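You operate a simulated robot arm through the tools that you are given. There is no shell and no other tool.

You are at the controls of a simulated robot arm. One attempt, no reset.

TASK
Swap the black-capped oil bottle for the white-capped one and pump the drum glass up to its line.
Fine: old bottle on the grey shelf; oil selector to drum, at the end to OFF; the other glass gets none; levers and valves stay. Set down upright: what you pick out.

Only the result counts: the job must be done as asked and must still hold three seconds after the hand-in. Knocking over, shifting, dropping, spilling or breaking anything else fails it.

THE ROBOT
A 7-joint arm with a two-finger parallel gripper, fixed in place. Base frame: the origin is at the foot of the arm, x ahead of it, y to its left, z up. Units: mm, rad, N and s.
With the tool pointing down near the work surface it reaches from about 440 to 920 mm from the base axis. Its first joint turns from -2.496 to 2.496 rad. Payload 3 kg.
The TCP is the grasp point between the finger pads, 30 mm short of the fingertips. In the tool frame z runs along the fingers and y along their closing line. The gripper opens to 94 mm. The fingers are 28 mm wide and 10 mm thick; the gripper's body (50 by 96 mm) begins 55 mm behind the TCP.
Orientation is told as [roll, pitch, yaw] about the base's x, y, z axes, in that order, counted from this pose: with the fingers straight down and closing along the base's y, the tool's x points along the base's -x, its y along +y and its z along -z.

THE INTERFACE
- The arm moves only by the tool jog_arm. Its argument "moves" is one flat list of numbers, 7 for each row, row after row: the shift along the tool's x, y, z in mm, then the turn, a rotation vector about the tool's x, y, z in rad, then the finger opening in mm, from 0 to 94. In form: [tx, ty, tz, wx, wy, wz, fingers, tx, ty, tz, wx, wy, wz, fingers, ...]. A call has 1 to 20 rows; each row is the pose to reach, as a shift and turn from the pose commanded when the call began, along the tool's axes at that moment. Each row takes 0.2 s and may step no farther than 50 mm and 0.15 rad from the row before; otherwise, or with a gripper value out of range, the whole call is refused. A pose out of reach is approached as far as the arm can. The call stops where the force on the tool passes 40 N (or 10 N more than at its start, if that is more) or the arm is blocked; 0.2 s more then pass. Each finger travels about 72 mm/s and halts on what it meets, pressing with about 36 N; the grip force reading is that of the motor and also rises with nothing between the fingers. The clock runs only during rows and for 0.2 s after the last one: add rows that repeat a pose to give the fingers time. It gives the time, the measured TCP pose, the force on the tool (base axes), the opening and the grip force at its end, in the units of the frame above (readings bear some noise), with the torque about the TCP (base axes, N m) and any sound that the robot's microphone picked up.
- Cameras (640 x 400 px; columns grow to the right, rows downward): "scene" is fixed at [408, -652.8, 1379]; the picture's right is [0.99, -0.16, 0.00], its down [-0.06, -0.34, -0.94] and it looks along [0.15, 0.92, -0.35] (base axes); focal length 334 px, centre (320, 200). "wrist" rides on the gripper at [76, 14, -103] in the tool frame; the picture's right is [-0.18, 0.98, 0.00], its down [-0.75, -0.14, -0.64] and it looks along [-0.63, -0.12, 0.77] (tool axes); focal length 243 px, centre (320, 200). There is no depth. A picture from a camera that has moved, and an enlarged one, comes with that camera's place and axes in the base frame and with its lens. The place of the scene camera against the robot may be out by one fixed shift of up to 18 mm in any direction.
- grab_frame(camera): a new picture of that camera. No time passes.
- zoom(camera, box): a new picture of the part [left, top, right, bottom] of that camera's present view, enlarged. No time passes.
- hand_in(): hands the job in; it is judged then, once.

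Nothing tells you positions but the pictures and the camera data. Unless the task says otherwise, let go and move clear before handing in.

The tools are called after "Call:" by a JSON object that holds its "api" and its "payload". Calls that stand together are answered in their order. jog_arm: Moves the arm, as the interface text tells. Its arguments: {"type":"object","properties":{"moves":{"type":"array","items":{"type":"number"}}},"required":["moves"]} The other tools are called the same way: grab_frame (camera) takes a picture; zoom (camera, box) takes an enlarged picture of a part of a camera's view; hand_in () hands the job in.

At the start:

```text
clock: 0.0
position: [363.5, 401.9, 1235.9]
orientation: [0.0, 0.0, 0.0]
wrist_force: [-0.5, -0.2, -0.6]
wrist_torque: [-0.03, -0.01, -0.02]
opening: 93.9
grip_force: 0.0
```

scene: 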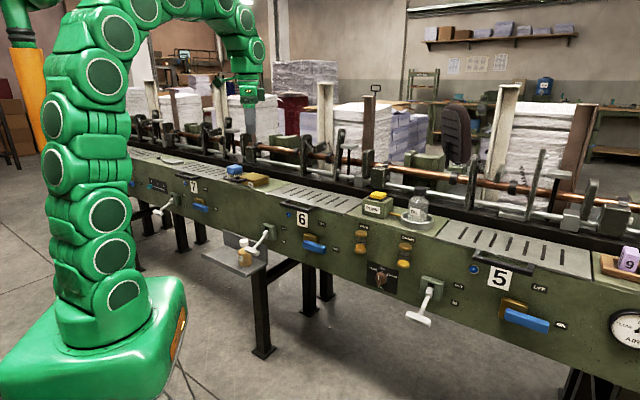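
wrist: 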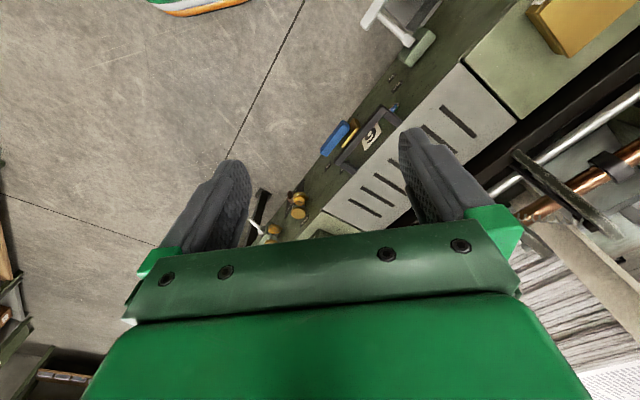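

I see a long green machine with numbered sections, a small shelf near unit 6 and a pump/glass area to its right. I'll zoom in on several parts to find the bottles, the selector and the glasses.

Call:
{"api": "zoom", "payload": {"camera": "scene", "box": [340, 180, 460, 255]}}

Call:
{"api": "zoom", "payload": {"camera": "scene", "box": [340, 220, 460, 295]}}

Call:
{"api": "zoom", "payload": {"camera": "scene", "box": [200, 200, 320, 275]}}

Call:
{"api": "zoom", "payload": {"camera": "scene", "box": [130, 150, 290, 250]}}

Call:
{"api": "zoom", "payload": {"camera": "scene", "box": [480, 230, 640, 330]}}

```text
5.33 times, centred on (400, 218) of scene
camera zoom: at [408.0, -652.8, 1379.0], right [0.99, -0.16, 0.0], down [-0.06, -0.34, -0.94], along [0.15, 0.92, -0.35], focal length 1783 px, centre (-107, 107)
```

zoom: 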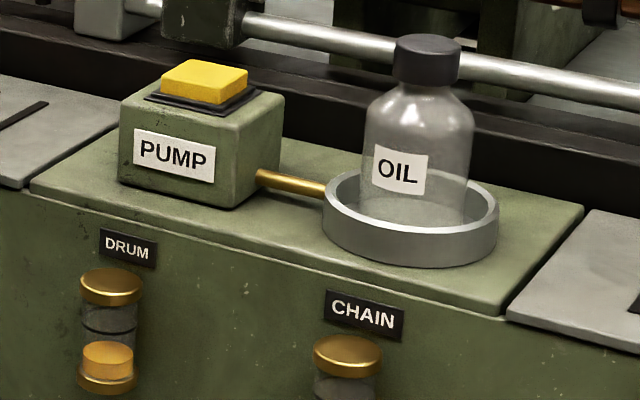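

```text
5.33 times, centred on (400, 258) of scene
camera zoom: at [408.0, -652.8, 1379.0], right [0.99, -0.16, 0.0], down [-0.06, -0.34, -0.94], along [0.15, 0.92, -0.35], focal length 1783 px, centre (-107, -107)
```

zoom: 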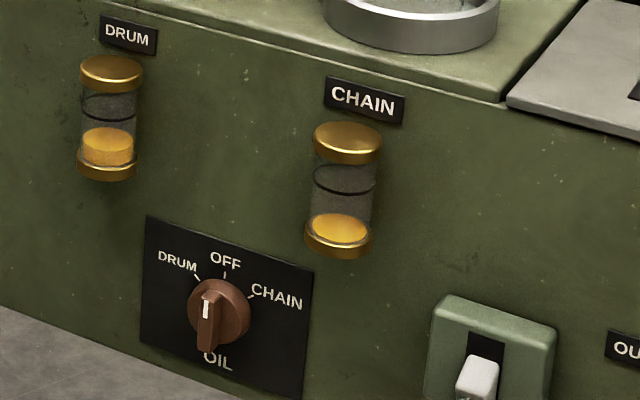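

```text
5.33 times, centred on (260, 238) of scene
camera zoom: at [408.0, -652.8, 1379.0], right [0.99, -0.16, 0.0], down [-0.06, -0.34, -0.94], along [0.15, 0.92, -0.35], focal length 1783 px, centre (640, 0)
```

zoom: 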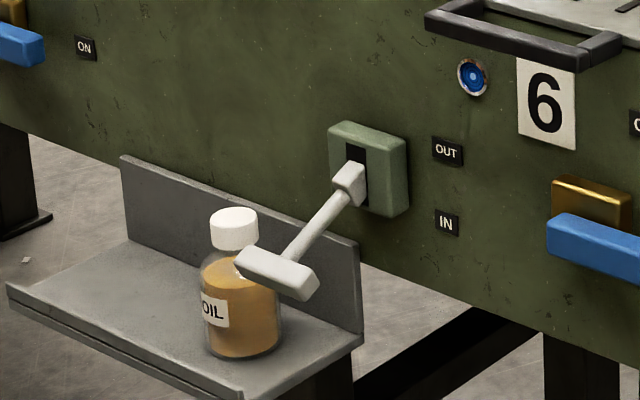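

```text
4.00 times, centred on (210, 200) of scene
camera zoom: at [408.0, -652.8, 1379.0], right [0.99, -0.16, 0.0], down [-0.06, -0.34, -0.94], along [0.15, 0.92, -0.35], focal length 1337 px, centre (760, 200)
```

zoom: 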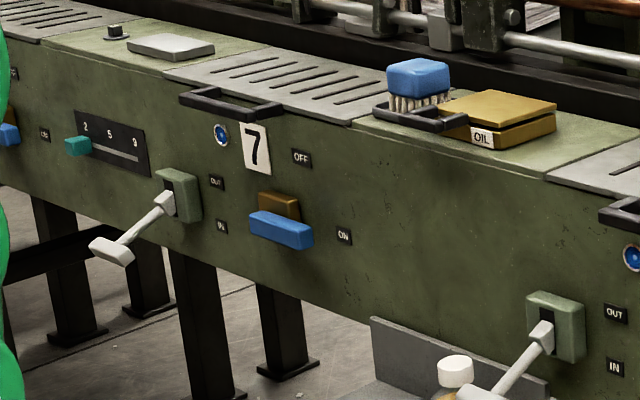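

```text
4.00 times, centred on (560, 280) of scene
camera zoom: at [408.0, -652.8, 1379.0], right [0.99, -0.16, 0.0], down [-0.06, -0.34, -0.94], along [0.15, 0.92, -0.35], focal length 1337 px, centre (-640, -120)
```

zoom: 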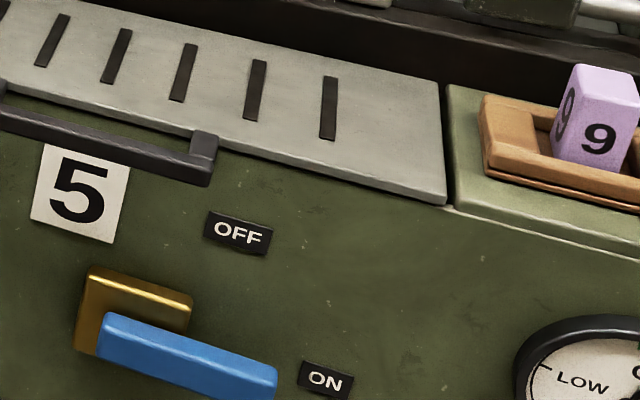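

The machine front looks like a vertical plane about 710 mm from the base axis, at about 47° to the base's x. The black-capped bottle stands in a ring on top, and the white-capped one is on the shelf under lever 6. I'll turn the tool in place to face the machine and look with the wrist camera.

Call:
{"api": "jog_arm", "payload": {"moves": [0, 0, 0, 0, 0, -0.14, 94, 0, 0, 0, 0, 0, -0.28, 94, 0, 0, 0, 0, 0, -0.42, 94, 0, 0, 0, 0, 0, -0.56, 94, 0, 0, 0, 0, 0, -0.7, 94, 0, 0, 0, 0, 0, -0.82, 94]}}

Call:
{"api": "grab_frame", "payload": {"camera": "wrist"}}

Call:
{"api": "grab_frame", "payload": {"camera": "scene"}}

```text
clock: 1.4
position: [362.9, 402.7, 1235.3]
orientation: [0.001, 0.0, 0.822]
wrist_force: [0.4, 0.6, 0.3]
wrist_torque: [-0.02, 0.0, 0.0]
opening: 94.2
grip_force: 0.0
```

```text
taken
camera wrist: at [301.1, 357.5, 1338.0], right [-0.59, 0.8, 0.0], down [0.62, 0.46, 0.64], along [0.52, 0.38, -0.77], focal length 243 px, centre (320, 200)
```

wrist: 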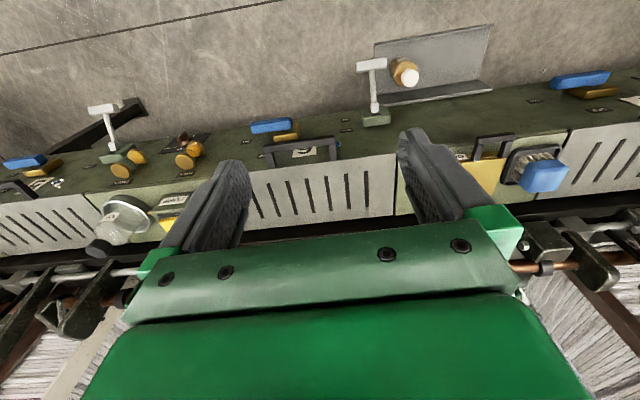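

```text
taken
```

scene: 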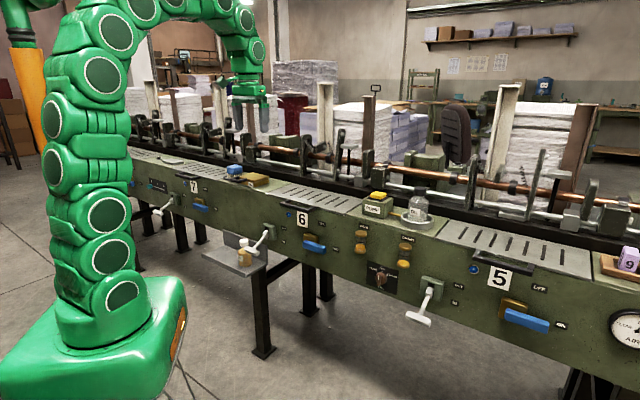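

The wrist view is upside down: the picture's right is the machine's left. I'll zoom in on it to triangulate the features.

Call:
{"api": "zoom", "payload": {"camera": "wrist", "box": [340, 20, 500, 120]}}

Call:
{"api": "zoom", "payload": {"camera": "wrist", "box": [70, 90, 230, 190]}}

Call:
{"api": "zoom", "payload": {"camera": "wrist", "box": [60, 170, 220, 270]}}

```text
4.00 times, centred on (420, 70) of wrist
camera zoom: at [301.1, 357.5, 1338.0], right [-0.59, 0.8, 0.0], down [0.62, 0.46, 0.64], along [0.52, 0.38, -0.77], focal length 970 px, centre (-80, 720)
```

zoom: 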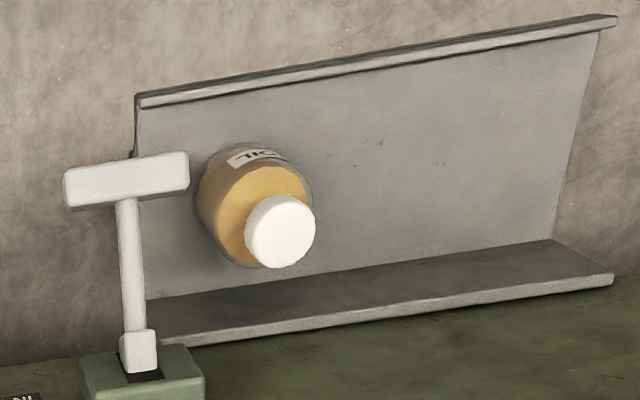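

```text
4.00 times, centred on (150, 140) of wrist
camera zoom: at [301.1, 357.5, 1338.0], right [-0.59, 0.8, 0.0], down [0.62, 0.46, 0.64], along [0.52, 0.38, -0.77], focal length 970 px, centre (1000, 440)
```

zoom: 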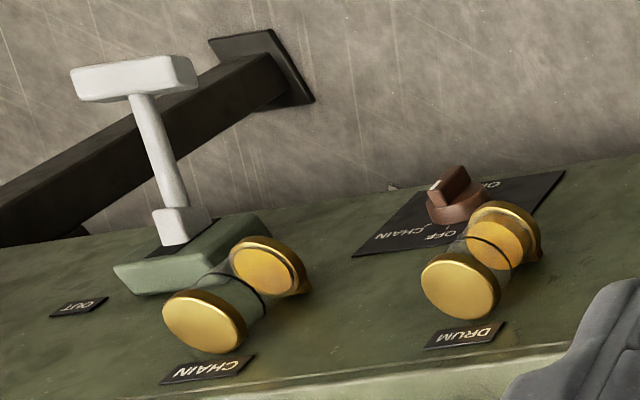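

```text
4.00 times, centred on (140, 220) of wrist
camera zoom: at [301.1, 357.5, 1338.0], right [-0.59, 0.8, 0.0], down [0.62, 0.46, 0.64], along [0.52, 0.38, -0.77], focal length 970 px, centre (1040, 120)
```

zoom: 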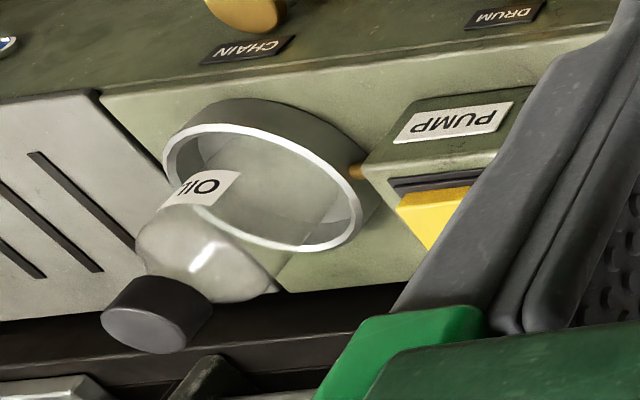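

The white cap top is at about (294, 600, 743) and the black bottle at about (845, 243, 1055). I'll move right along the machine for a closer second view of the black bottle, the pump and the selector.

Call:
{"api": "jog_arm", "payload": {"moves": [0, -45, 0, 0, 0, 0, 94, 0, -90, 0, 0, 0, 0, 94, 0, -135, 0, 0, 0, 0, 94, 0, -180, 0, 0, 0, 0, 94, 0, -225, 0, 0, 0, 0, 94, 0, -270, 0, 0, 0, 0, 94, 0, -315, 0, 0, 0, 0, 94, 0, -350, 0, 0, 0, 0, 94]}}

Call:
{"api": "grab_frame", "payload": {"camera": "wrist"}}

Call:
{"api": "grab_frame", "payload": {"camera": "scene"}}

```text
clock: 3.2
position: [619.5, 164.0, 1235.4]
orientation: [0.0, -0.003, 0.819]
wrist_force: [-0.1, -0.3, 0.3]
wrist_torque: [0.03, 0.02, 0.01]
opening: 94.2
grip_force: 0.0
```

```text
taken
camera wrist: at [556.7, 118.6, 1337.7], right [-0.59, 0.8, 0.0], down [0.62, 0.45, 0.64], along [0.52, 0.38, -0.77], focal length 243 px, centre (320, 200)
```

wrist: 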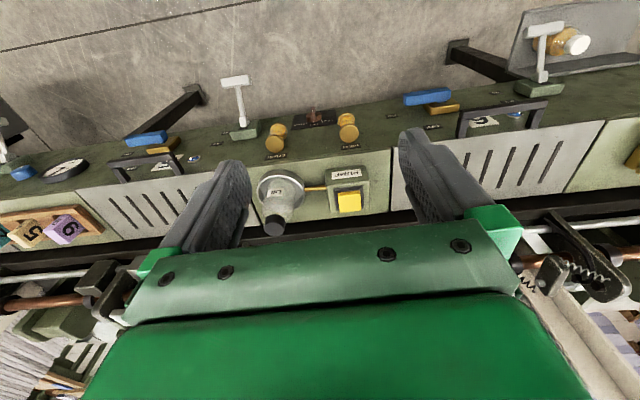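

```text
taken
```

scene: 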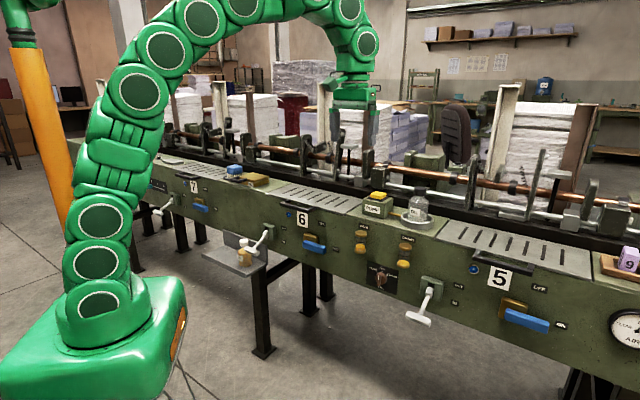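

Everything I need is now in the wrist view. I'll zoom in on it.

Call:
{"api": "zoom", "payload": {"camera": "wrist", "box": [230, 90, 390, 190]}}

Call:
{"api": "zoom", "payload": {"camera": "wrist", "box": [240, 150, 400, 250]}}

Call:
{"api": "zoom", "payload": {"camera": "wrist", "box": [280, 90, 360, 140]}}

Call:
{"api": "zoom", "payload": {"camera": "wrist", "box": [480, 0, 640, 100]}}

```text
4.00 times, centred on (310, 140) of wrist
camera zoom: at [556.7, 118.6, 1337.7], right [-0.59, 0.8, 0.0], down [0.62, 0.45, 0.64], along [0.52, 0.38, -0.77], focal length 970 px, centre (360, 440)
```

zoom: 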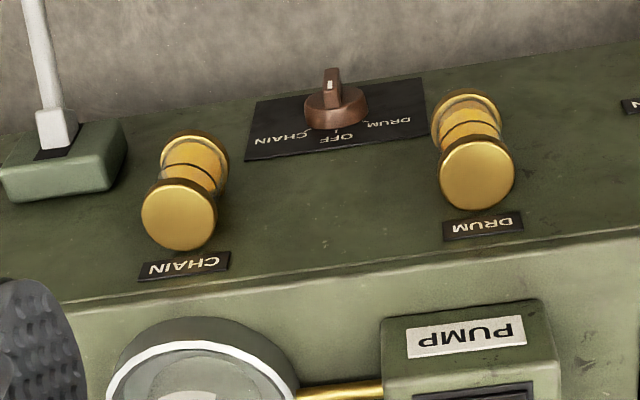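

```text
4.00 times, centred on (320, 200) of wrist
camera zoom: at [556.7, 118.6, 1337.7], right [-0.59, 0.8, 0.0], down [0.62, 0.45, 0.64], along [0.52, 0.38, -0.77], focal length 970 px, centre (320, 200)
```

zoom: 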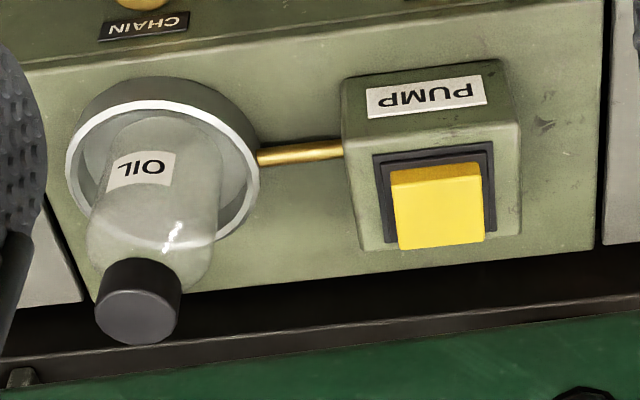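

```text
8.00 times, centred on (320, 115) of wrist
camera zoom: at [556.7, 118.6, 1337.7], right [-0.59, 0.8, 0.0], down [0.62, 0.45, 0.64], along [0.52, 0.38, -0.77], focal length 1941 px, centre (320, 880)
```

zoom: 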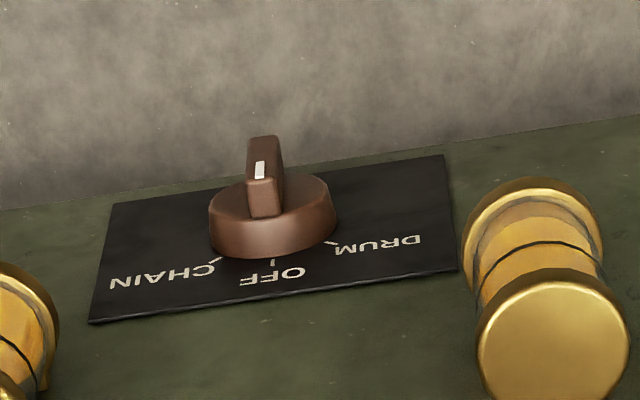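

```text
4.00 times, centred on (560, 50) of wrist
camera zoom: at [556.7, 118.6, 1337.7], right [-0.59, 0.8, 0.0], down [0.62, 0.45, 0.64], along [0.52, 0.38, -0.77], focal length 970 px, centre (-640, 800)
```

zoom: 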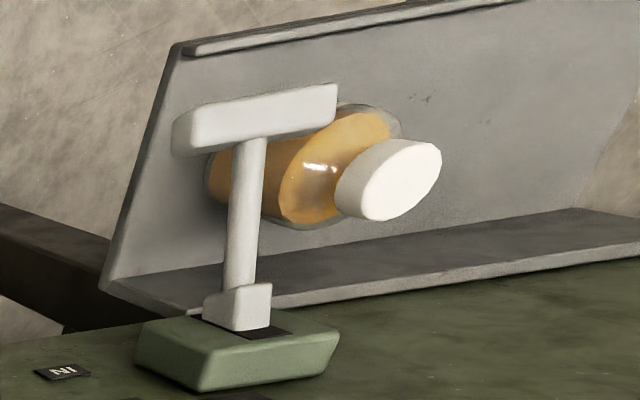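

By triangulation the machine face runs at 45° to the base. With U to the right along the face, V into it and z up, the black cap top is near (U 434, V 768, z 1052) and the selector near (U 360, z 749), pointing at OFF. I'll align the yaw to 45° and move to a close view over the black bottle.

Call:
{"api": "jog_arm", "payload": {"moves": [-26, -23, 17, 0, 0, 0.01, 94, -53, -46, 34, 0, 0, 0.02, 94, -79, -69, 51, 0, 0, 0.03, 94, -106, -92, 68, 0, 0, 0.0346, 94, -132, -115.6, 85, 0, 0, 0.0346, 94]}}

Call:
{"api": "grab_frame", "payload": {"camera": "wrist"}}

Call:
{"api": "grab_frame", "payload": {"camera": "scene"}}

```text
clock: 4.4
position: [792.7, 181.5, 1149.6]
orientation: [0.0, 0.0, 0.785]
wrist_force: [0.7, 0.2, 0.2]
wrist_torque: [0.02, 0.02, 0.03]
opening: 94.3
grip_force: 0.2
out of reach, approached as far as the arm can: row 5
```

```text
taken
camera wrist: at [728.6, 137.3, 1251.0], right [-0.56, 0.83, 0.0], down [0.63, 0.43, 0.64], along [0.53, 0.36, -0.77], focal length 243 px, centre (320, 200)
```

wrist: 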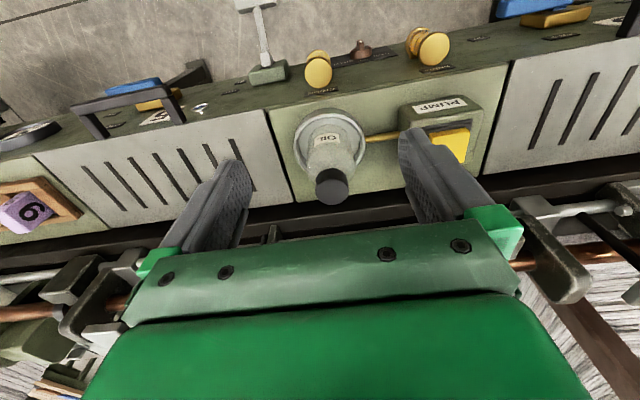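

```text
taken
```

scene: 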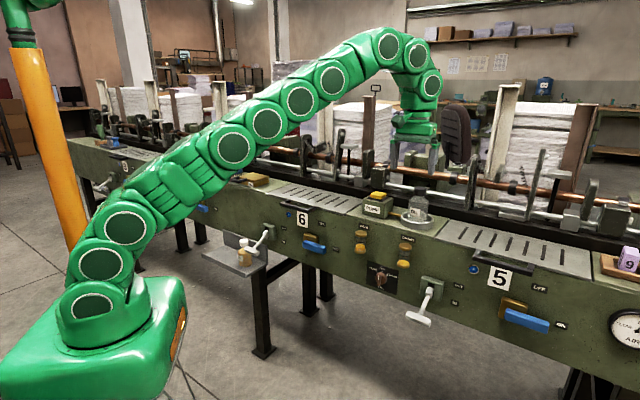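

The arm is near its reach limit here with the tool vertical, so I'll use a small forward tilt, which still keeps the jaws square to the bottle. First I'll zoom in for a precise fix on the bottle, ring and pump.

Call:
{"api": "zoom", "payload": {"camera": "wrist", "box": [260, 90, 420, 190]}}

Call:
{"api": "zoom", "payload": {"camera": "wrist", "box": [270, 130, 390, 205]}}

Call:
{"api": "zoom", "payload": {"camera": "wrist", "box": [360, 70, 520, 170]}}

Call:
{"api": "zoom", "payload": {"camera": "scene", "box": [340, 120, 500, 220]}}

```text
4.00 times, centred on (340, 140) of wrist
camera zoom: at [728.6, 137.3, 1251.0], right [-0.56, 0.83, 0.0], down [0.63, 0.43, 0.64], along [0.53, 0.36, -0.77], focal length 970 px, centre (240, 440)
```

zoom: 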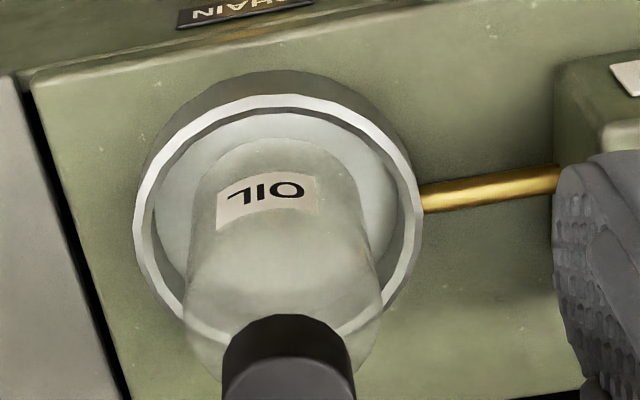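

```text
5.33 times, centred on (330, 168) of wrist
camera zoom: at [728.6, 137.3, 1251.0], right [-0.56, 0.83, 0.0], down [0.63, 0.43, 0.64], along [0.53, 0.36, -0.77], focal length 1294 px, centre (267, 373)
```

zoom: 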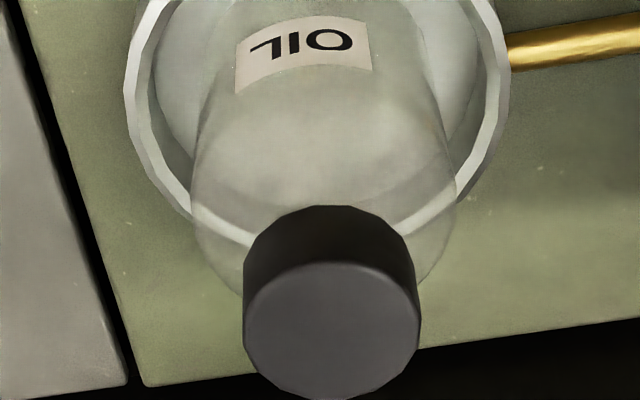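

```text
4.00 times, centred on (440, 120) of wrist
camera zoom: at [728.6, 137.3, 1251.0], right [-0.56, 0.83, 0.0], down [0.63, 0.43, 0.64], along [0.53, 0.36, -0.77], focal length 970 px, centre (-160, 520)
```

zoom: 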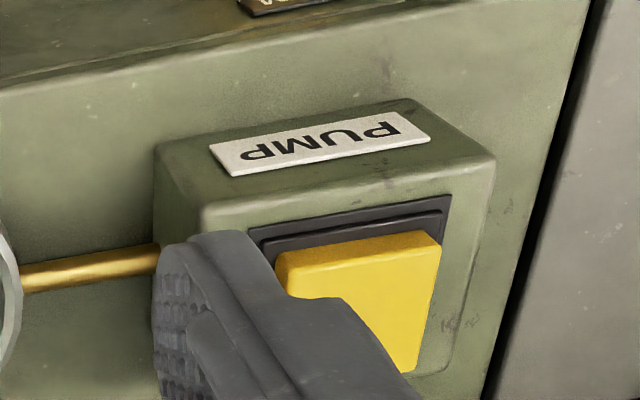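

```text
4.00 times, centred on (420, 170) of scene
camera zoom: at [408.0, -652.8, 1379.0], right [0.99, -0.16, 0.0], down [-0.06, -0.34, -0.94], along [0.15, 0.92, -0.35], focal length 1337 px, centre (-80, 320)
```

zoom: 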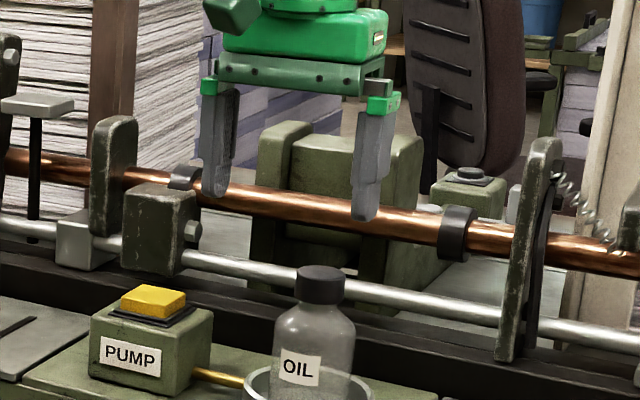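

The black cap is about 35 mm across with its top near z 1052, at U 434, V 768. I'll tilt the tool 0.3 rad forward, stop above the cap and check the alignment.

Call:
{"api": "jog_arm", "payload": {"moves": [-15, 0, 8, 0, -0.1, 0, 70, -40, -1, 20, 0, -0.2, 0, 70, -60, -2, 32, 0, -0.3, 0, 70, -79, -2, 44, 0, -0.3, 0, 70]}}

Call:
{"api": "grab_frame", "payload": {"camera": "wrist"}}

Call:
{"api": "zoom", "payload": {"camera": "scene", "box": [360, 130, 480, 205]}}

```text
clock: 5.4
position: [850.2, 236.0, 1104.1]
orientation: [0.0, -0.301, 0.784]
wrist_force: [0.4, 0.1, 0.1]
wrist_torque: [-0.01, 0.0, 0.0]
opening: 70.1
grip_force: 0.1
```

```text
taken
camera wrist: at [765.9, 174.3, 1179.6], right [-0.57, 0.82, 0.05], down [0.47, 0.27, 0.84], along [0.67, 0.5, -0.54], focal length 243 px, centre (320, 200)
```

wrist: 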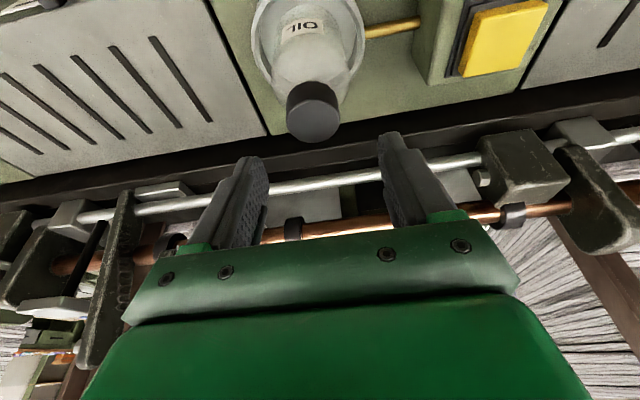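

```text
5.33 times, centred on (420, 168) of scene
camera zoom: at [408.0, -652.8, 1379.0], right [0.99, -0.16, 0.0], down [-0.06, -0.34, -0.94], along [0.15, 0.92, -0.35], focal length 1783 px, centre (-213, 373)
```

zoom: 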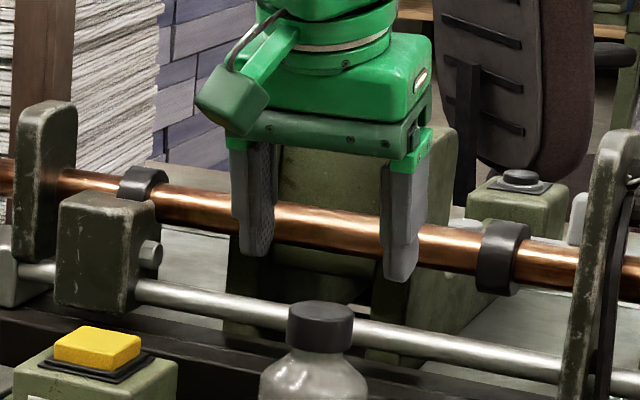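

The fingers are centred over the cap to within about 1 mm. Next I descend straight down to the cap and close.

Call:
{"api": "jog_arm", "payload": {"moves": [5.6, 0, 18.2, 0, 0, 0, 70, 11.2, 0, 36.3, 0, 0, 0, 70, 11.2, 0, 36.3, 0, 0, 0, 45, 11.2, 0, 36.3, 0, 0, 0, 25, 11.2, 0, 36.3, 0, 0, 0, 15, 11.2, 0, 36.3, 0, 0, 0, 15]}}

Call:
{"api": "zoom", "payload": {"camera": "scene", "box": [360, 150, 480, 225]}}

Call:
{"api": "grab_frame", "payload": {"camera": "wrist"}}

```text
clock: 6.8
position: [848.7, 237.0, 1065.6]
orientation: [0.001, -0.301, 0.785]
wrist_force: [-0.3, 0.0, 0.0]
wrist_torque: [-0.01, 0.0, 0.02]
opening: 34.4
grip_force: 35.7
```

```text
5.33 times, centred on (420, 188) of scene
camera zoom: at [408.0, -652.8, 1379.0], right [0.99, -0.16, 0.0], down [-0.06, -0.34, -0.94], along [0.15, 0.92, -0.35], focal length 1783 px, centre (-213, 267)
```

zoom: 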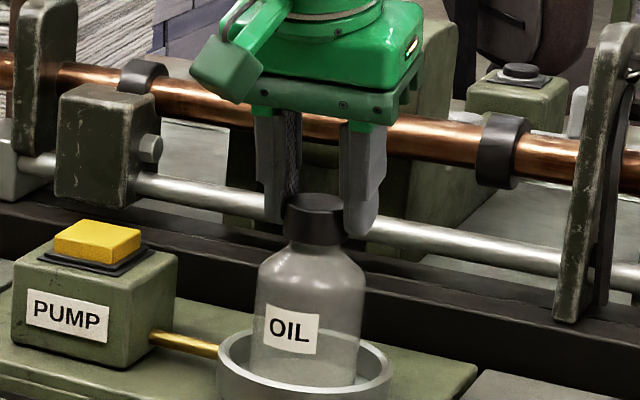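

```text
taken
camera wrist: at [766.2, 174.1, 1141.5], right [-0.57, 0.82, 0.05], down [0.47, 0.27, 0.84], along [0.67, 0.5, -0.55], focal length 243 px, centre (320, 200)
```

wrist: 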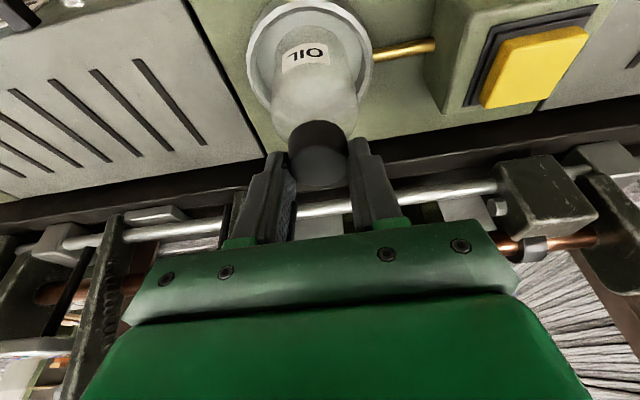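

The cap is gripped (34.4 mm opening, 36 N). I'll lift straight up 45 mm and check.

Call:
{"api": "jog_arm", "payload": {"moves": [-4.4, 0, -14.3, 0, 0, 0, 15, -8.9, 0, -28.7, 0, 0, 0, 15, -13.3, 0, -43, 0, 0, 0, 15]}}

Call:
{"api": "zoom", "payload": {"camera": "scene", "box": [360, 140, 480, 215]}}

```text
clock: 7.6
position: [849.2, 235.9, 1111.7]
orientation: [0.0, -0.298, 0.785]
wrist_force: [0.3, 0.7, -0.2]
wrist_torque: [0.01, 0.0, 0.02]
opening: 15.3
grip_force: 0.0
```

```text
5.33 times, centred on (420, 178) of scene
camera zoom: at [408.0, -652.8, 1379.0], right [0.99, -0.16, 0.0], down [-0.06, -0.34, -0.94], along [0.15, 0.92, -0.35], focal length 1783 px, centre (-213, 320)
```

zoom: 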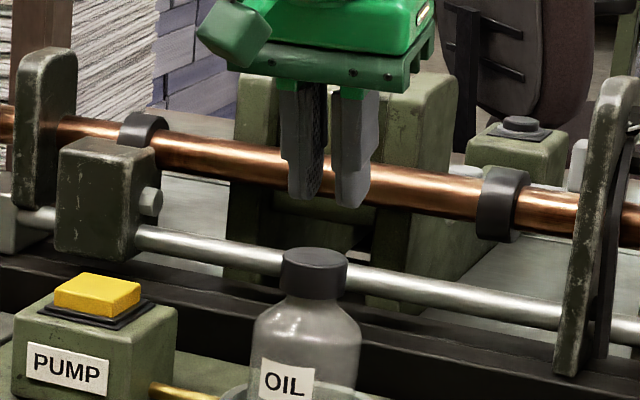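

The fingers slipped off the cap and the bottle stayed standing in the ring. I'll grip the body instead, with the TCP near z 1000 and the tips just above the ring at about z 958. First I'll open and recheck where the bottle is.

Call:
{"api": "jog_arm", "payload": {"moves": [0, 0, 0, 0, 0, 0, 50, 0, 0, 0, 0, 0, 0, 80, 0, 0, 0, 0, 0, 0, 92, 0, 0, 0, 0, 0, 0, 92]}}

Call:
{"api": "grab_frame", "payload": {"camera": "wrist"}}

Call:
{"api": "zoom", "payload": {"camera": "wrist", "box": [240, 0, 400, 150]}}

Call:
{"api": "zoom", "payload": {"camera": "scene", "box": [360, 160, 480, 235]}}

```text
clock: 8.6
position: [849.3, 235.6, 1111.4]
orientation: [-0.001, -0.301, 0.785]
wrist_force: [0.5, 0.4, 0.8]
wrist_torque: [-0.01, 0.01, -0.01]
opening: 91.9
grip_force: 0.0
```

```text
taken
camera wrist: at [766.0, 173.0, 1186.9], right [-0.57, 0.82, 0.05], down [0.47, 0.28, 0.84], along [0.67, 0.5, -0.55], focal length 243 px, centre (320, 200)
```

wrist: 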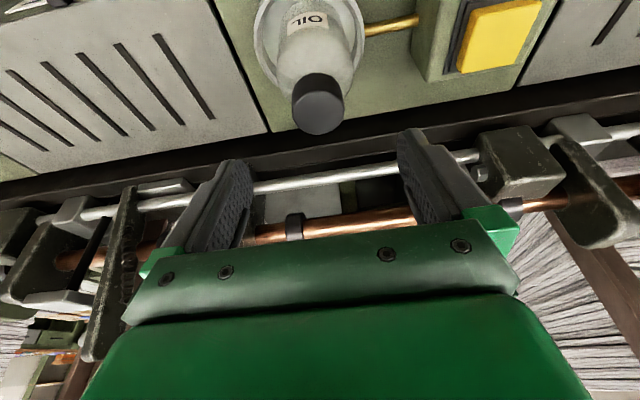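

```text
2.67 times, centred on (320, 75) of wrist
camera zoom: at [766.0, 173.0, 1186.9], right [-0.57, 0.82, 0.05], down [0.47, 0.28, 0.84], along [0.67, 0.5, -0.55], focal length 647 px, centre (320, 533)
```

zoom: 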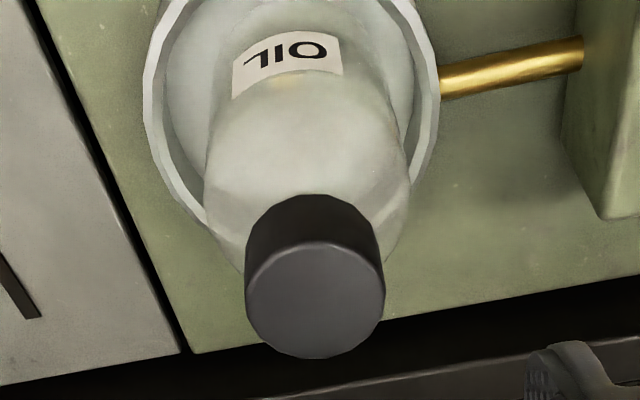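

```text
5.33 times, centred on (420, 198) of scene
camera zoom: at [408.0, -652.8, 1379.0], right [0.99, -0.16, 0.0], down [-0.06, -0.34, -0.94], along [0.15, 0.92, -0.35], focal length 1783 px, centre (-213, 213)
```

zoom: 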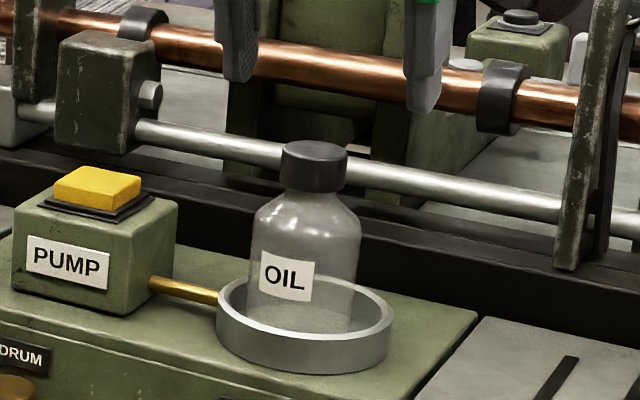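

The bottle is still upright, now near U 432, V 766. I'll go down around its body to TCP z about 1008 and close.

Call:
{"api": "jog_arm", "payload": {"moves": [7.9, 0.5, 24.6, 0, 0, 0, 92, 15.8, 1, 49.2, 0, 0, 0, 92, 23.6, 1.5, 73.9, 0, 0, 0, 92, 31.5, 2, 98.5, 0, 0, 0, 92]}}

Call:
{"api": "zoom", "payload": {"camera": "scene", "box": [360, 150, 480, 225]}}

Call:
{"api": "grab_frame", "payload": {"camera": "wrist"}}

```text
clock: 9.6
position: [849.0, 235.0, 1007.5]
orientation: [0.001, -0.301, 0.786]
wrist_force: [0.0, -0.2, -0.5]
wrist_torque: [0.01, -0.02, 0.0]
opening: 92.0
grip_force: 0.1
```

```text
5.33 times, centred on (420, 188) of scene
camera zoom: at [408.0, -652.8, 1379.0], right [0.99, -0.16, 0.0], down [-0.06, -0.34, -0.94], along [0.15, 0.92, -0.35], focal length 1783 px, centre (-213, 267)
```

zoom: 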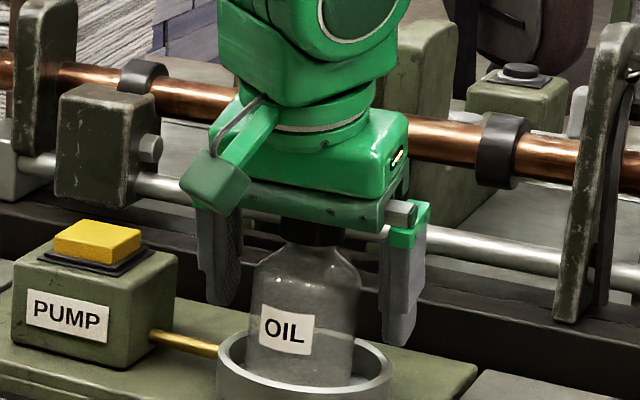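

```text
taken
camera wrist: at [764.9, 172.9, 1082.9], right [-0.57, 0.82, 0.05], down [0.48, 0.27, 0.84], along [0.67, 0.5, -0.55], focal length 243 px, centre (320, 200)
```

wrist: 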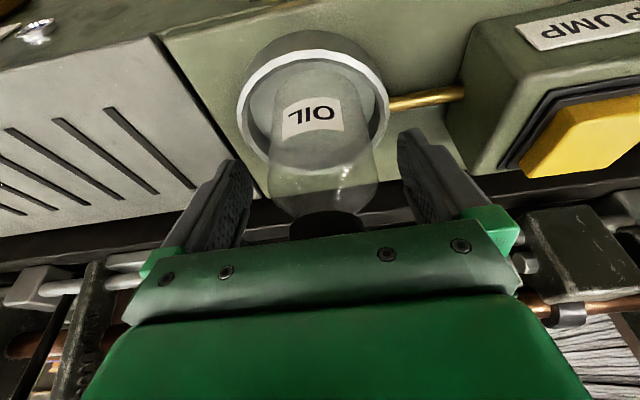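

The fingers straddle the body with room all round and the tips are above the ring. Now I close on the body.

Call:
{"api": "jog_arm", "payload": {"moves": [0, 0, 0, 0, 0, 0, 75, 0, 0, 0, 0, 0, 0, 55, 0, 0, 0, 0, 0, 0, 40, 0, 0, 0, 0, 0, 0, 40, 0, 0, 0, 0, 0, 0, 40]}}

Call:
{"api": "zoom", "payload": {"camera": "scene", "box": [360, 150, 480, 225]}}

```text
clock: 10.8
position: [848.7, 236.0, 1008.4]
orientation: [-0.001, -0.3, 0.786]
wrist_force: [0.2, 1.4, 3.4]
wrist_torque: [0.0, -0.12, 0.0]
opening: 58.2
grip_force: 35.8
```

```text
5.33 times, centred on (420, 188) of scene
camera zoom: at [408.0, -652.8, 1379.0], right [0.99, -0.16, 0.0], down [-0.06, -0.34, -0.94], along [0.15, 0.92, -0.35], focal length 1783 px, centre (-213, 267)
```

zoom: 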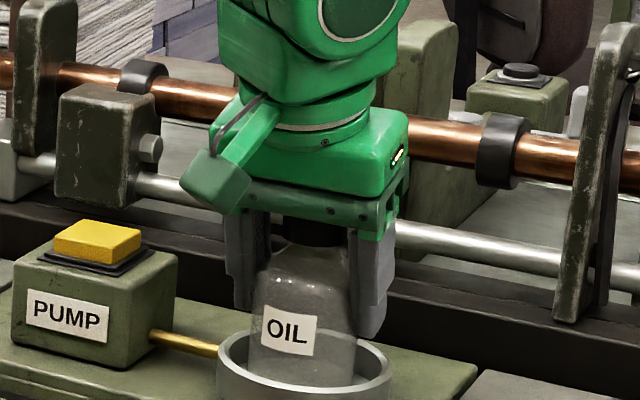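

The body is gripped at 58.2 mm. I'll lift slowly and check that the bottle comes with it.

Call:
{"api": "jog_arm", "payload": {"moves": [-2.4, 0, -7.6, 0, 0, 0, 40, -4.7, 0, -15.3, 0, 0, 0, 40, -7.1, 0, -22.9, 0, 0, 0, 40, -9.5, 0, -30.6, 0, 0, 0, 40, -11.8, 0, -38.2, 0, 0, 0, 40]}}

Call:
{"api": "zoom", "payload": {"camera": "scene", "box": [360, 140, 480, 215]}}

Call:
{"api": "grab_frame", "payload": {"camera": "wrist"}}

```text
clock: 12.0
position: [846.9, 235.1, 1046.9]
orientation: [0.002, -0.299, 0.785]
wrist_force: [-0.2, -0.4, 0.5]
wrist_torque: [0.01, 0.0, 0.05]
opening: 58.0
grip_force: 35.9
```

```text
5.33 times, centred on (420, 178) of scene
camera zoom: at [408.0, -652.8, 1379.0], right [0.99, -0.16, 0.0], down [-0.06, -0.34, -0.94], along [0.15, 0.92, -0.35], focal length 1783 px, centre (-213, 320)
```

zoom: 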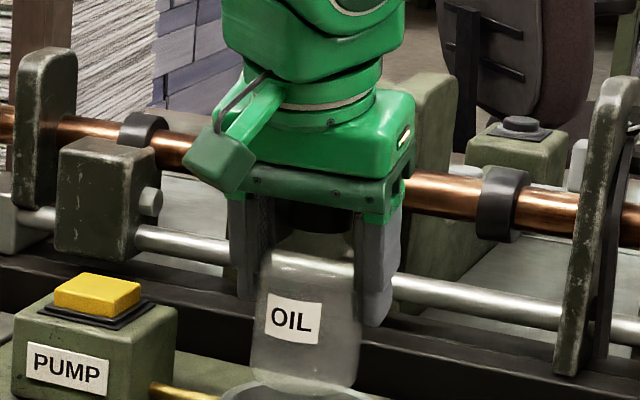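

```text
taken
camera wrist: at [763.9, 173.5, 1122.6], right [-0.57, 0.82, 0.06], down [0.48, 0.28, 0.84], along [0.67, 0.5, -0.55], focal length 243 px, centre (320, 200)
```

wrist: 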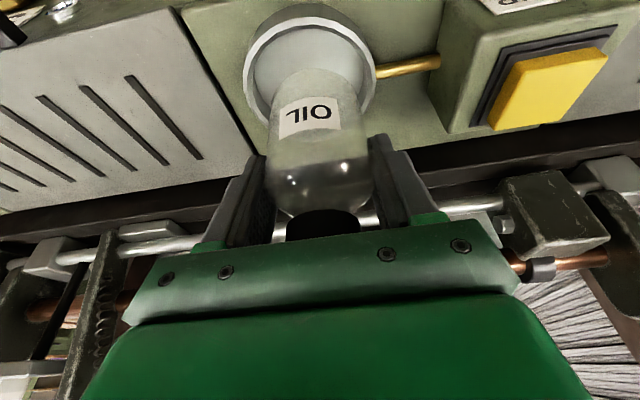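

The bottle is lifted cleanly and upright. I'll raise it a little more, draw back clear of the machine and swing left toward the shelf.

Call:
{"api": "jog_arm", "payload": {"moves": [-5.9, 0, -19.1, 0, 0, 0, 40, 32.3, 0, -30.9, 0, 0, 0, 40, 70.5, 0, -42.7, 0, 0, 0, 40, 108.7, 0, -54.6, 0, 0, 0, 40, 146.9, 0, -66.4, 0, 0, 0, 40, 189.9, 0, -79.7, 0, 0, 0, 40, 189.9, 30, -79.7, 0, 0, 0, 40, 189.9, 70, -79.7, 0, 0, 0, 40, 189.9, 110, -79.7, 0, 0, 0, 40, 189.9, 150, -79.7, 0, 0, 0, 40, 189.9, 190, -79.7, 0, 0, 0, 40, 189.9, 230, -79.7, 0, 0, 0, 40, 189.9, 270, -79.7, 0, 0, 0, 40, 189.9, 310, -79.7, 0, 0, 0, 40, 189.9, 350, -79.7, 0, 0, 0, 40]}}

Call:
{"api": "grab_frame", "payload": {"camera": "scene"}}

Call:
{"api": "grab_frame", "payload": {"camera": "wrist"}}

```text
clock: 15.2
position: [452.7, 338.6, 1066.5]
orientation: [-0.001, -0.301, 0.785]
wrist_force: [-0.4, -0.6, -0.8]
wrist_torque: [0.01, -0.04, -0.02]
opening: 58.0
grip_force: 36.1
```

```text
taken
```

scene: 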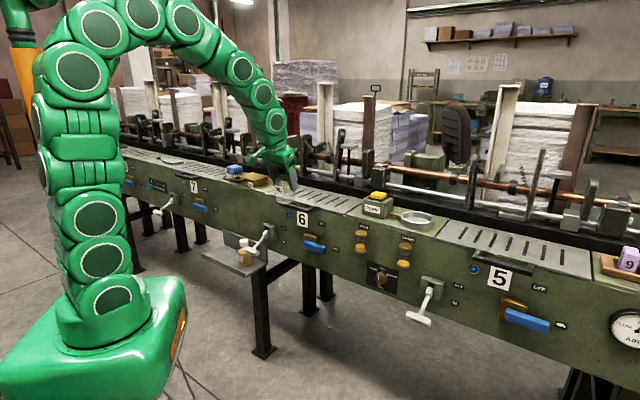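

```text
taken
camera wrist: at [369.9, 276.3, 1142.1], right [-0.57, 0.82, 0.05], down [0.47, 0.27, 0.84], along [0.67, 0.5, -0.55], focal length 243 px, centre (320, 200)
```

wrist: 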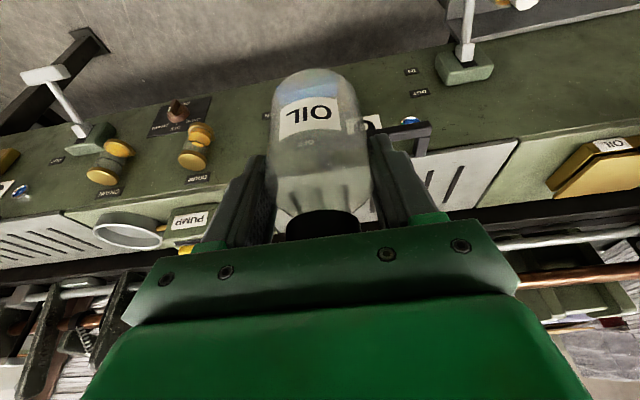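

The bottle is held well and the path is clear. I'll continue left to U about -320, in front of the shelf and still high.

Call:
{"api": "jog_arm", "payload": {"moves": [0, 40, 0, 0, 0, 0, 40, 0, 80, 0, 0, 0, 0, 40, 0, 120, 0, 0, 0, 0, 40, 0, 160, 0, 0, 0, 0, 40, 0, 200, 0, 0, 0, 0, 40, 0, 240, 0, 0, 0, 0, 40, 0, 280, 0, 0, 0, 0, 40, 0, 320, 0, 0, 0, 0, 40, 0, 360, 0, 0, 0, 0, 40, 0, 400, 0, 0, 0, 0, 40]}}

Call:
{"api": "grab_frame", "payload": {"camera": "scene"}}

Call:
{"api": "grab_frame", "payload": {"camera": "wrist"}}

```text
clock: 17.4
position: [189.4, 621.9, 1059.0]
orientation: [0.038, -0.259, 0.732]
wrist_force: [1.4, -0.6, -0.3]
wrist_torque: [0.02, -0.02, -0.01]
opening: 58.0
grip_force: 36.2
```

```text
taken
```

scene: 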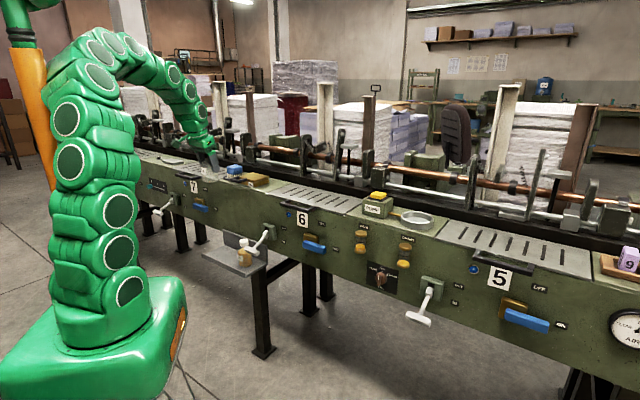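

```text
taken
camera wrist: at [108.7, 563.0, 1139.6], right [-0.53, 0.84, 0.08], down [0.53, 0.26, 0.81], along [0.66, 0.47, -0.58], focal length 243 px, centre (320, 200)
```

wrist: 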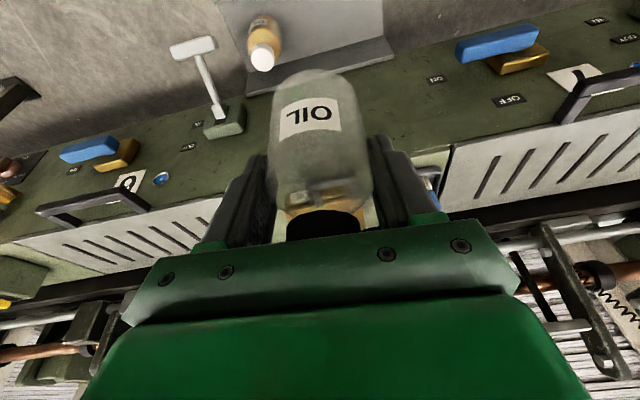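

The pose reads slightly off the command, perhaps because of joint lag. I'll hold for a moment and check again.

Call:
{"api": "jog_arm", "payload": {"moves": [0, 0, 0, 0, 0, 0, 40, 0, 0, 0, 0, 0, 0, 40]}}

Call:
{"api": "zoom", "payload": {"camera": "wrist", "box": [160, 0, 420, 120]}}

```text
clock: 18.0
position: [193.8, 621.5, 1061.6]
orientation: [0.033, -0.267, 0.734]
wrist_force: [0.0, 0.7, 0.0]
wrist_torque: [0.02, 0.03, 0.01]
opening: 57.9
grip_force: 36.3
```

```text
2.46 times, centred on (290, 60) of wrist
camera zoom: at [111.5, 562.4, 1140.4], right [-0.53, 0.84, 0.08], down [0.52, 0.25, 0.81], along [0.67, 0.47, -0.58], focal length 597 px, centre (394, 545)
```

zoom: 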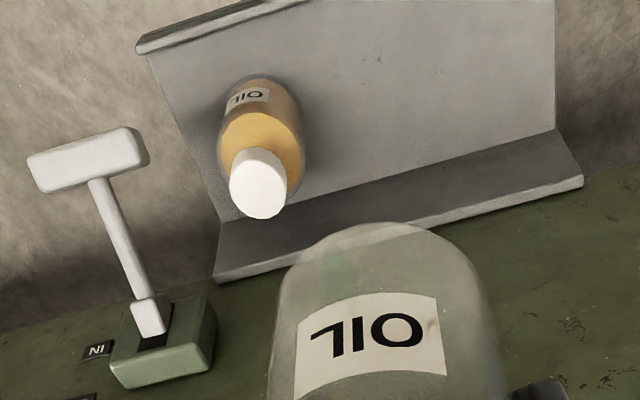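

The arm is hitting a joint limit in this posture. I'll lower and turn the tool about the vertical so it lines up with the arm, which keeps the bottle upright, and then see where it really is.

Call:
{"api": "jog_arm", "payload": {"moves": [8.9, 0, 28.7, -0.0236, 0, -0.0764, 40, 17.7, 0, 57.3, -0.0473, 0, -0.153, 40, 26.6, 0, 86, -0.0709, 0, -0.229, 40, 35.5, 0, 114.6, -0.0946, 0, -0.306, 40, 44.3, 0, 143.3, -0.118, 0, -0.382, 40, 44.3, 0, 143.3, -0.118, 0, -0.382, 40]}}

Call:
{"api": "grab_frame", "payload": {"camera": "wrist"}}

Call:
{"api": "grab_frame", "payload": {"camera": "scene"}}

```text
clock: 19.4
position: [172.2, 621.0, 916.8]
orientation: [-0.003, -0.3, 1.189]
wrist_force: [0.7, -0.6, -0.9]
wrist_torque: [-0.01, 0.01, -0.02]
opening: 58.2
grip_force: 35.8
```

```text
taken
camera wrist: at [119.7, 532.2, 992.0], right [-0.85, 0.53, 0.05], down [0.33, 0.44, 0.84], along [0.42, 0.72, -0.55], focal length 243 px, centre (320, 200)
```

wrist: 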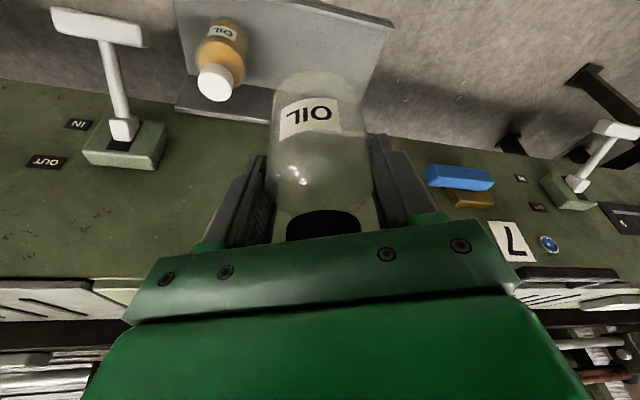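

```text
taken
```

scene: 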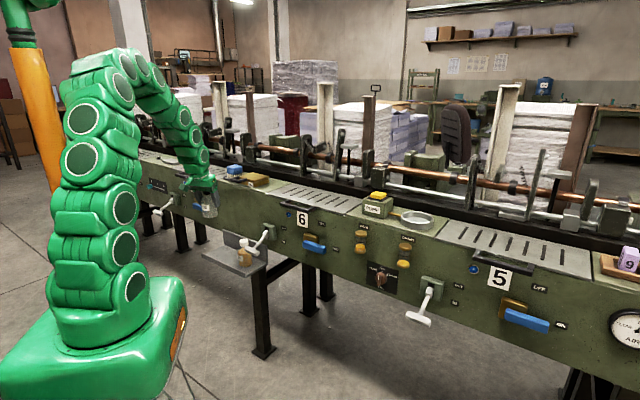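

The pose is exact again, so the commanded frame is reliable. I'll zoom in on the shelf to measure where it is and how high.

Call:
{"api": "zoom", "payload": {"camera": "wrist", "box": [160, 0, 400, 150]}}

Call:
{"api": "zoom", "payload": {"camera": "wrist", "box": [40, 0, 280, 150]}}

Call:
{"api": "zoom", "payload": {"camera": "scene", "box": [180, 170, 300, 270]}}

```text
2.67 times, centred on (280, 75) of wrist
camera zoom: at [119.7, 532.2, 992.0], right [-0.85, 0.53, 0.05], down [0.33, 0.44, 0.84], along [0.42, 0.72, -0.55], focal length 647 px, centre (427, 533)
```

zoom: 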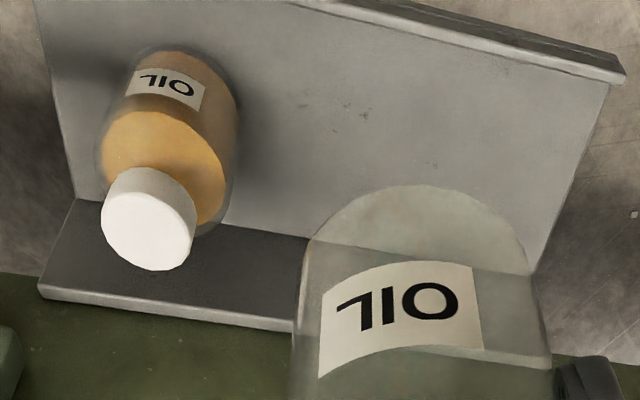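

```text
2.67 times, centred on (160, 75) of wrist
camera zoom: at [119.7, 532.2, 992.0], right [-0.85, 0.53, 0.05], down [0.33, 0.44, 0.84], along [0.42, 0.72, -0.55], focal length 647 px, centre (747, 533)
```

zoom: 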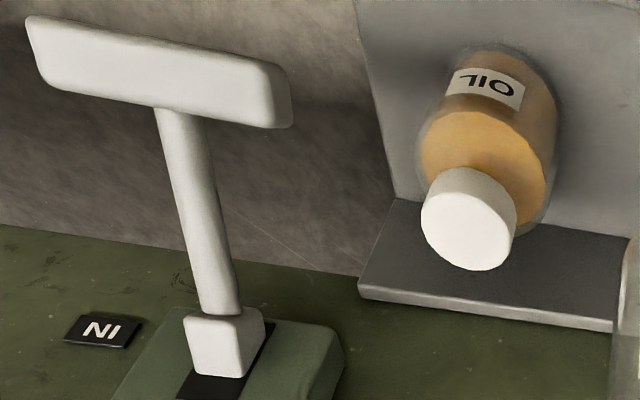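

```text
4.00 times, centred on (240, 220) of scene
camera zoom: at [408.0, -652.8, 1379.0], right [0.99, -0.16, 0.0], down [-0.06, -0.34, -0.94], along [0.15, 0.92, -0.35], focal length 1337 px, centre (640, 120)
```

zoom: 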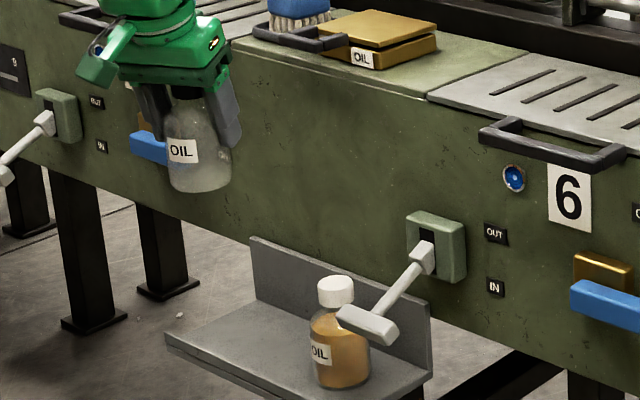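

The white cap top is near (291, 608, 733), so the shelf is about z 617. I'll bring the black bottle over the empty left part of the shelf at U -345, V 640, staying above it.

Call:
{"api": "jog_arm", "payload": {"moves": [-6.8, -1.3, 34.9, 0, 0, 0, 40, -13.6, -2.6, 69.8, 0, 0, 0, 40, -20.3, -3.9, 104.6, 0, 0, 0, 40, -27.1, -5.2, 139.5, 0, 0, 0, 40, -33.9, -6.5, 174.4, 0, 0, 0, 40]}}

Call:
{"api": "grab_frame", "payload": {"camera": "wrist"}}

Call:
{"api": "zoom", "payload": {"camera": "scene", "box": [180, 190, 300, 280]}}

```text
clock: 20.6
position: [210.9, 698.3, 759.4]
orientation: [0.001, -0.301, 1.185]
wrist_force: [0.1, 0.2, -0.4]
wrist_torque: [0.01, -0.02, -0.03]
opening: 58.2
grip_force: 36.0
```

```text
taken
camera wrist: at [158.0, 608.5, 835.3], right [-0.84, 0.53, 0.05], down [0.33, 0.44, 0.84], along [0.42, 0.72, -0.55], focal length 243 px, centre (320, 200)
```

wrist: 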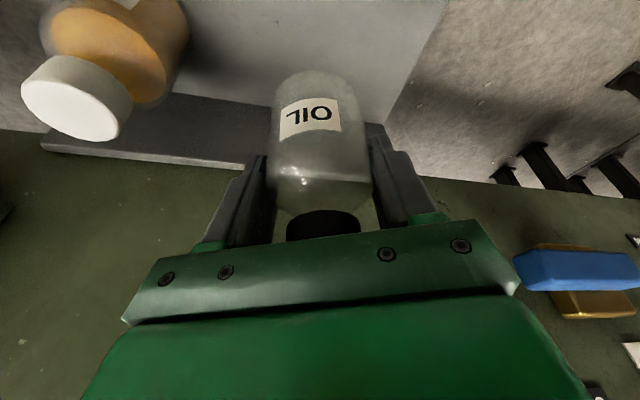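

```text
4.44 times, centred on (240, 235) of scene
camera zoom: at [408.0, -652.8, 1379.0], right [0.99, -0.16, 0.0], down [-0.06, -0.34, -0.94], along [0.15, 0.92, -0.35], focal length 1486 px, centre (676, 44)
```

zoom: 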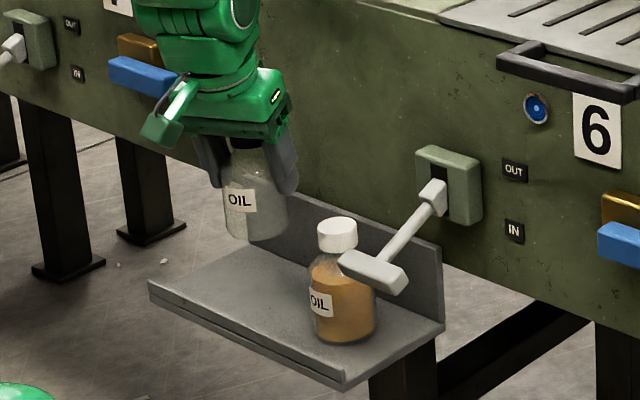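

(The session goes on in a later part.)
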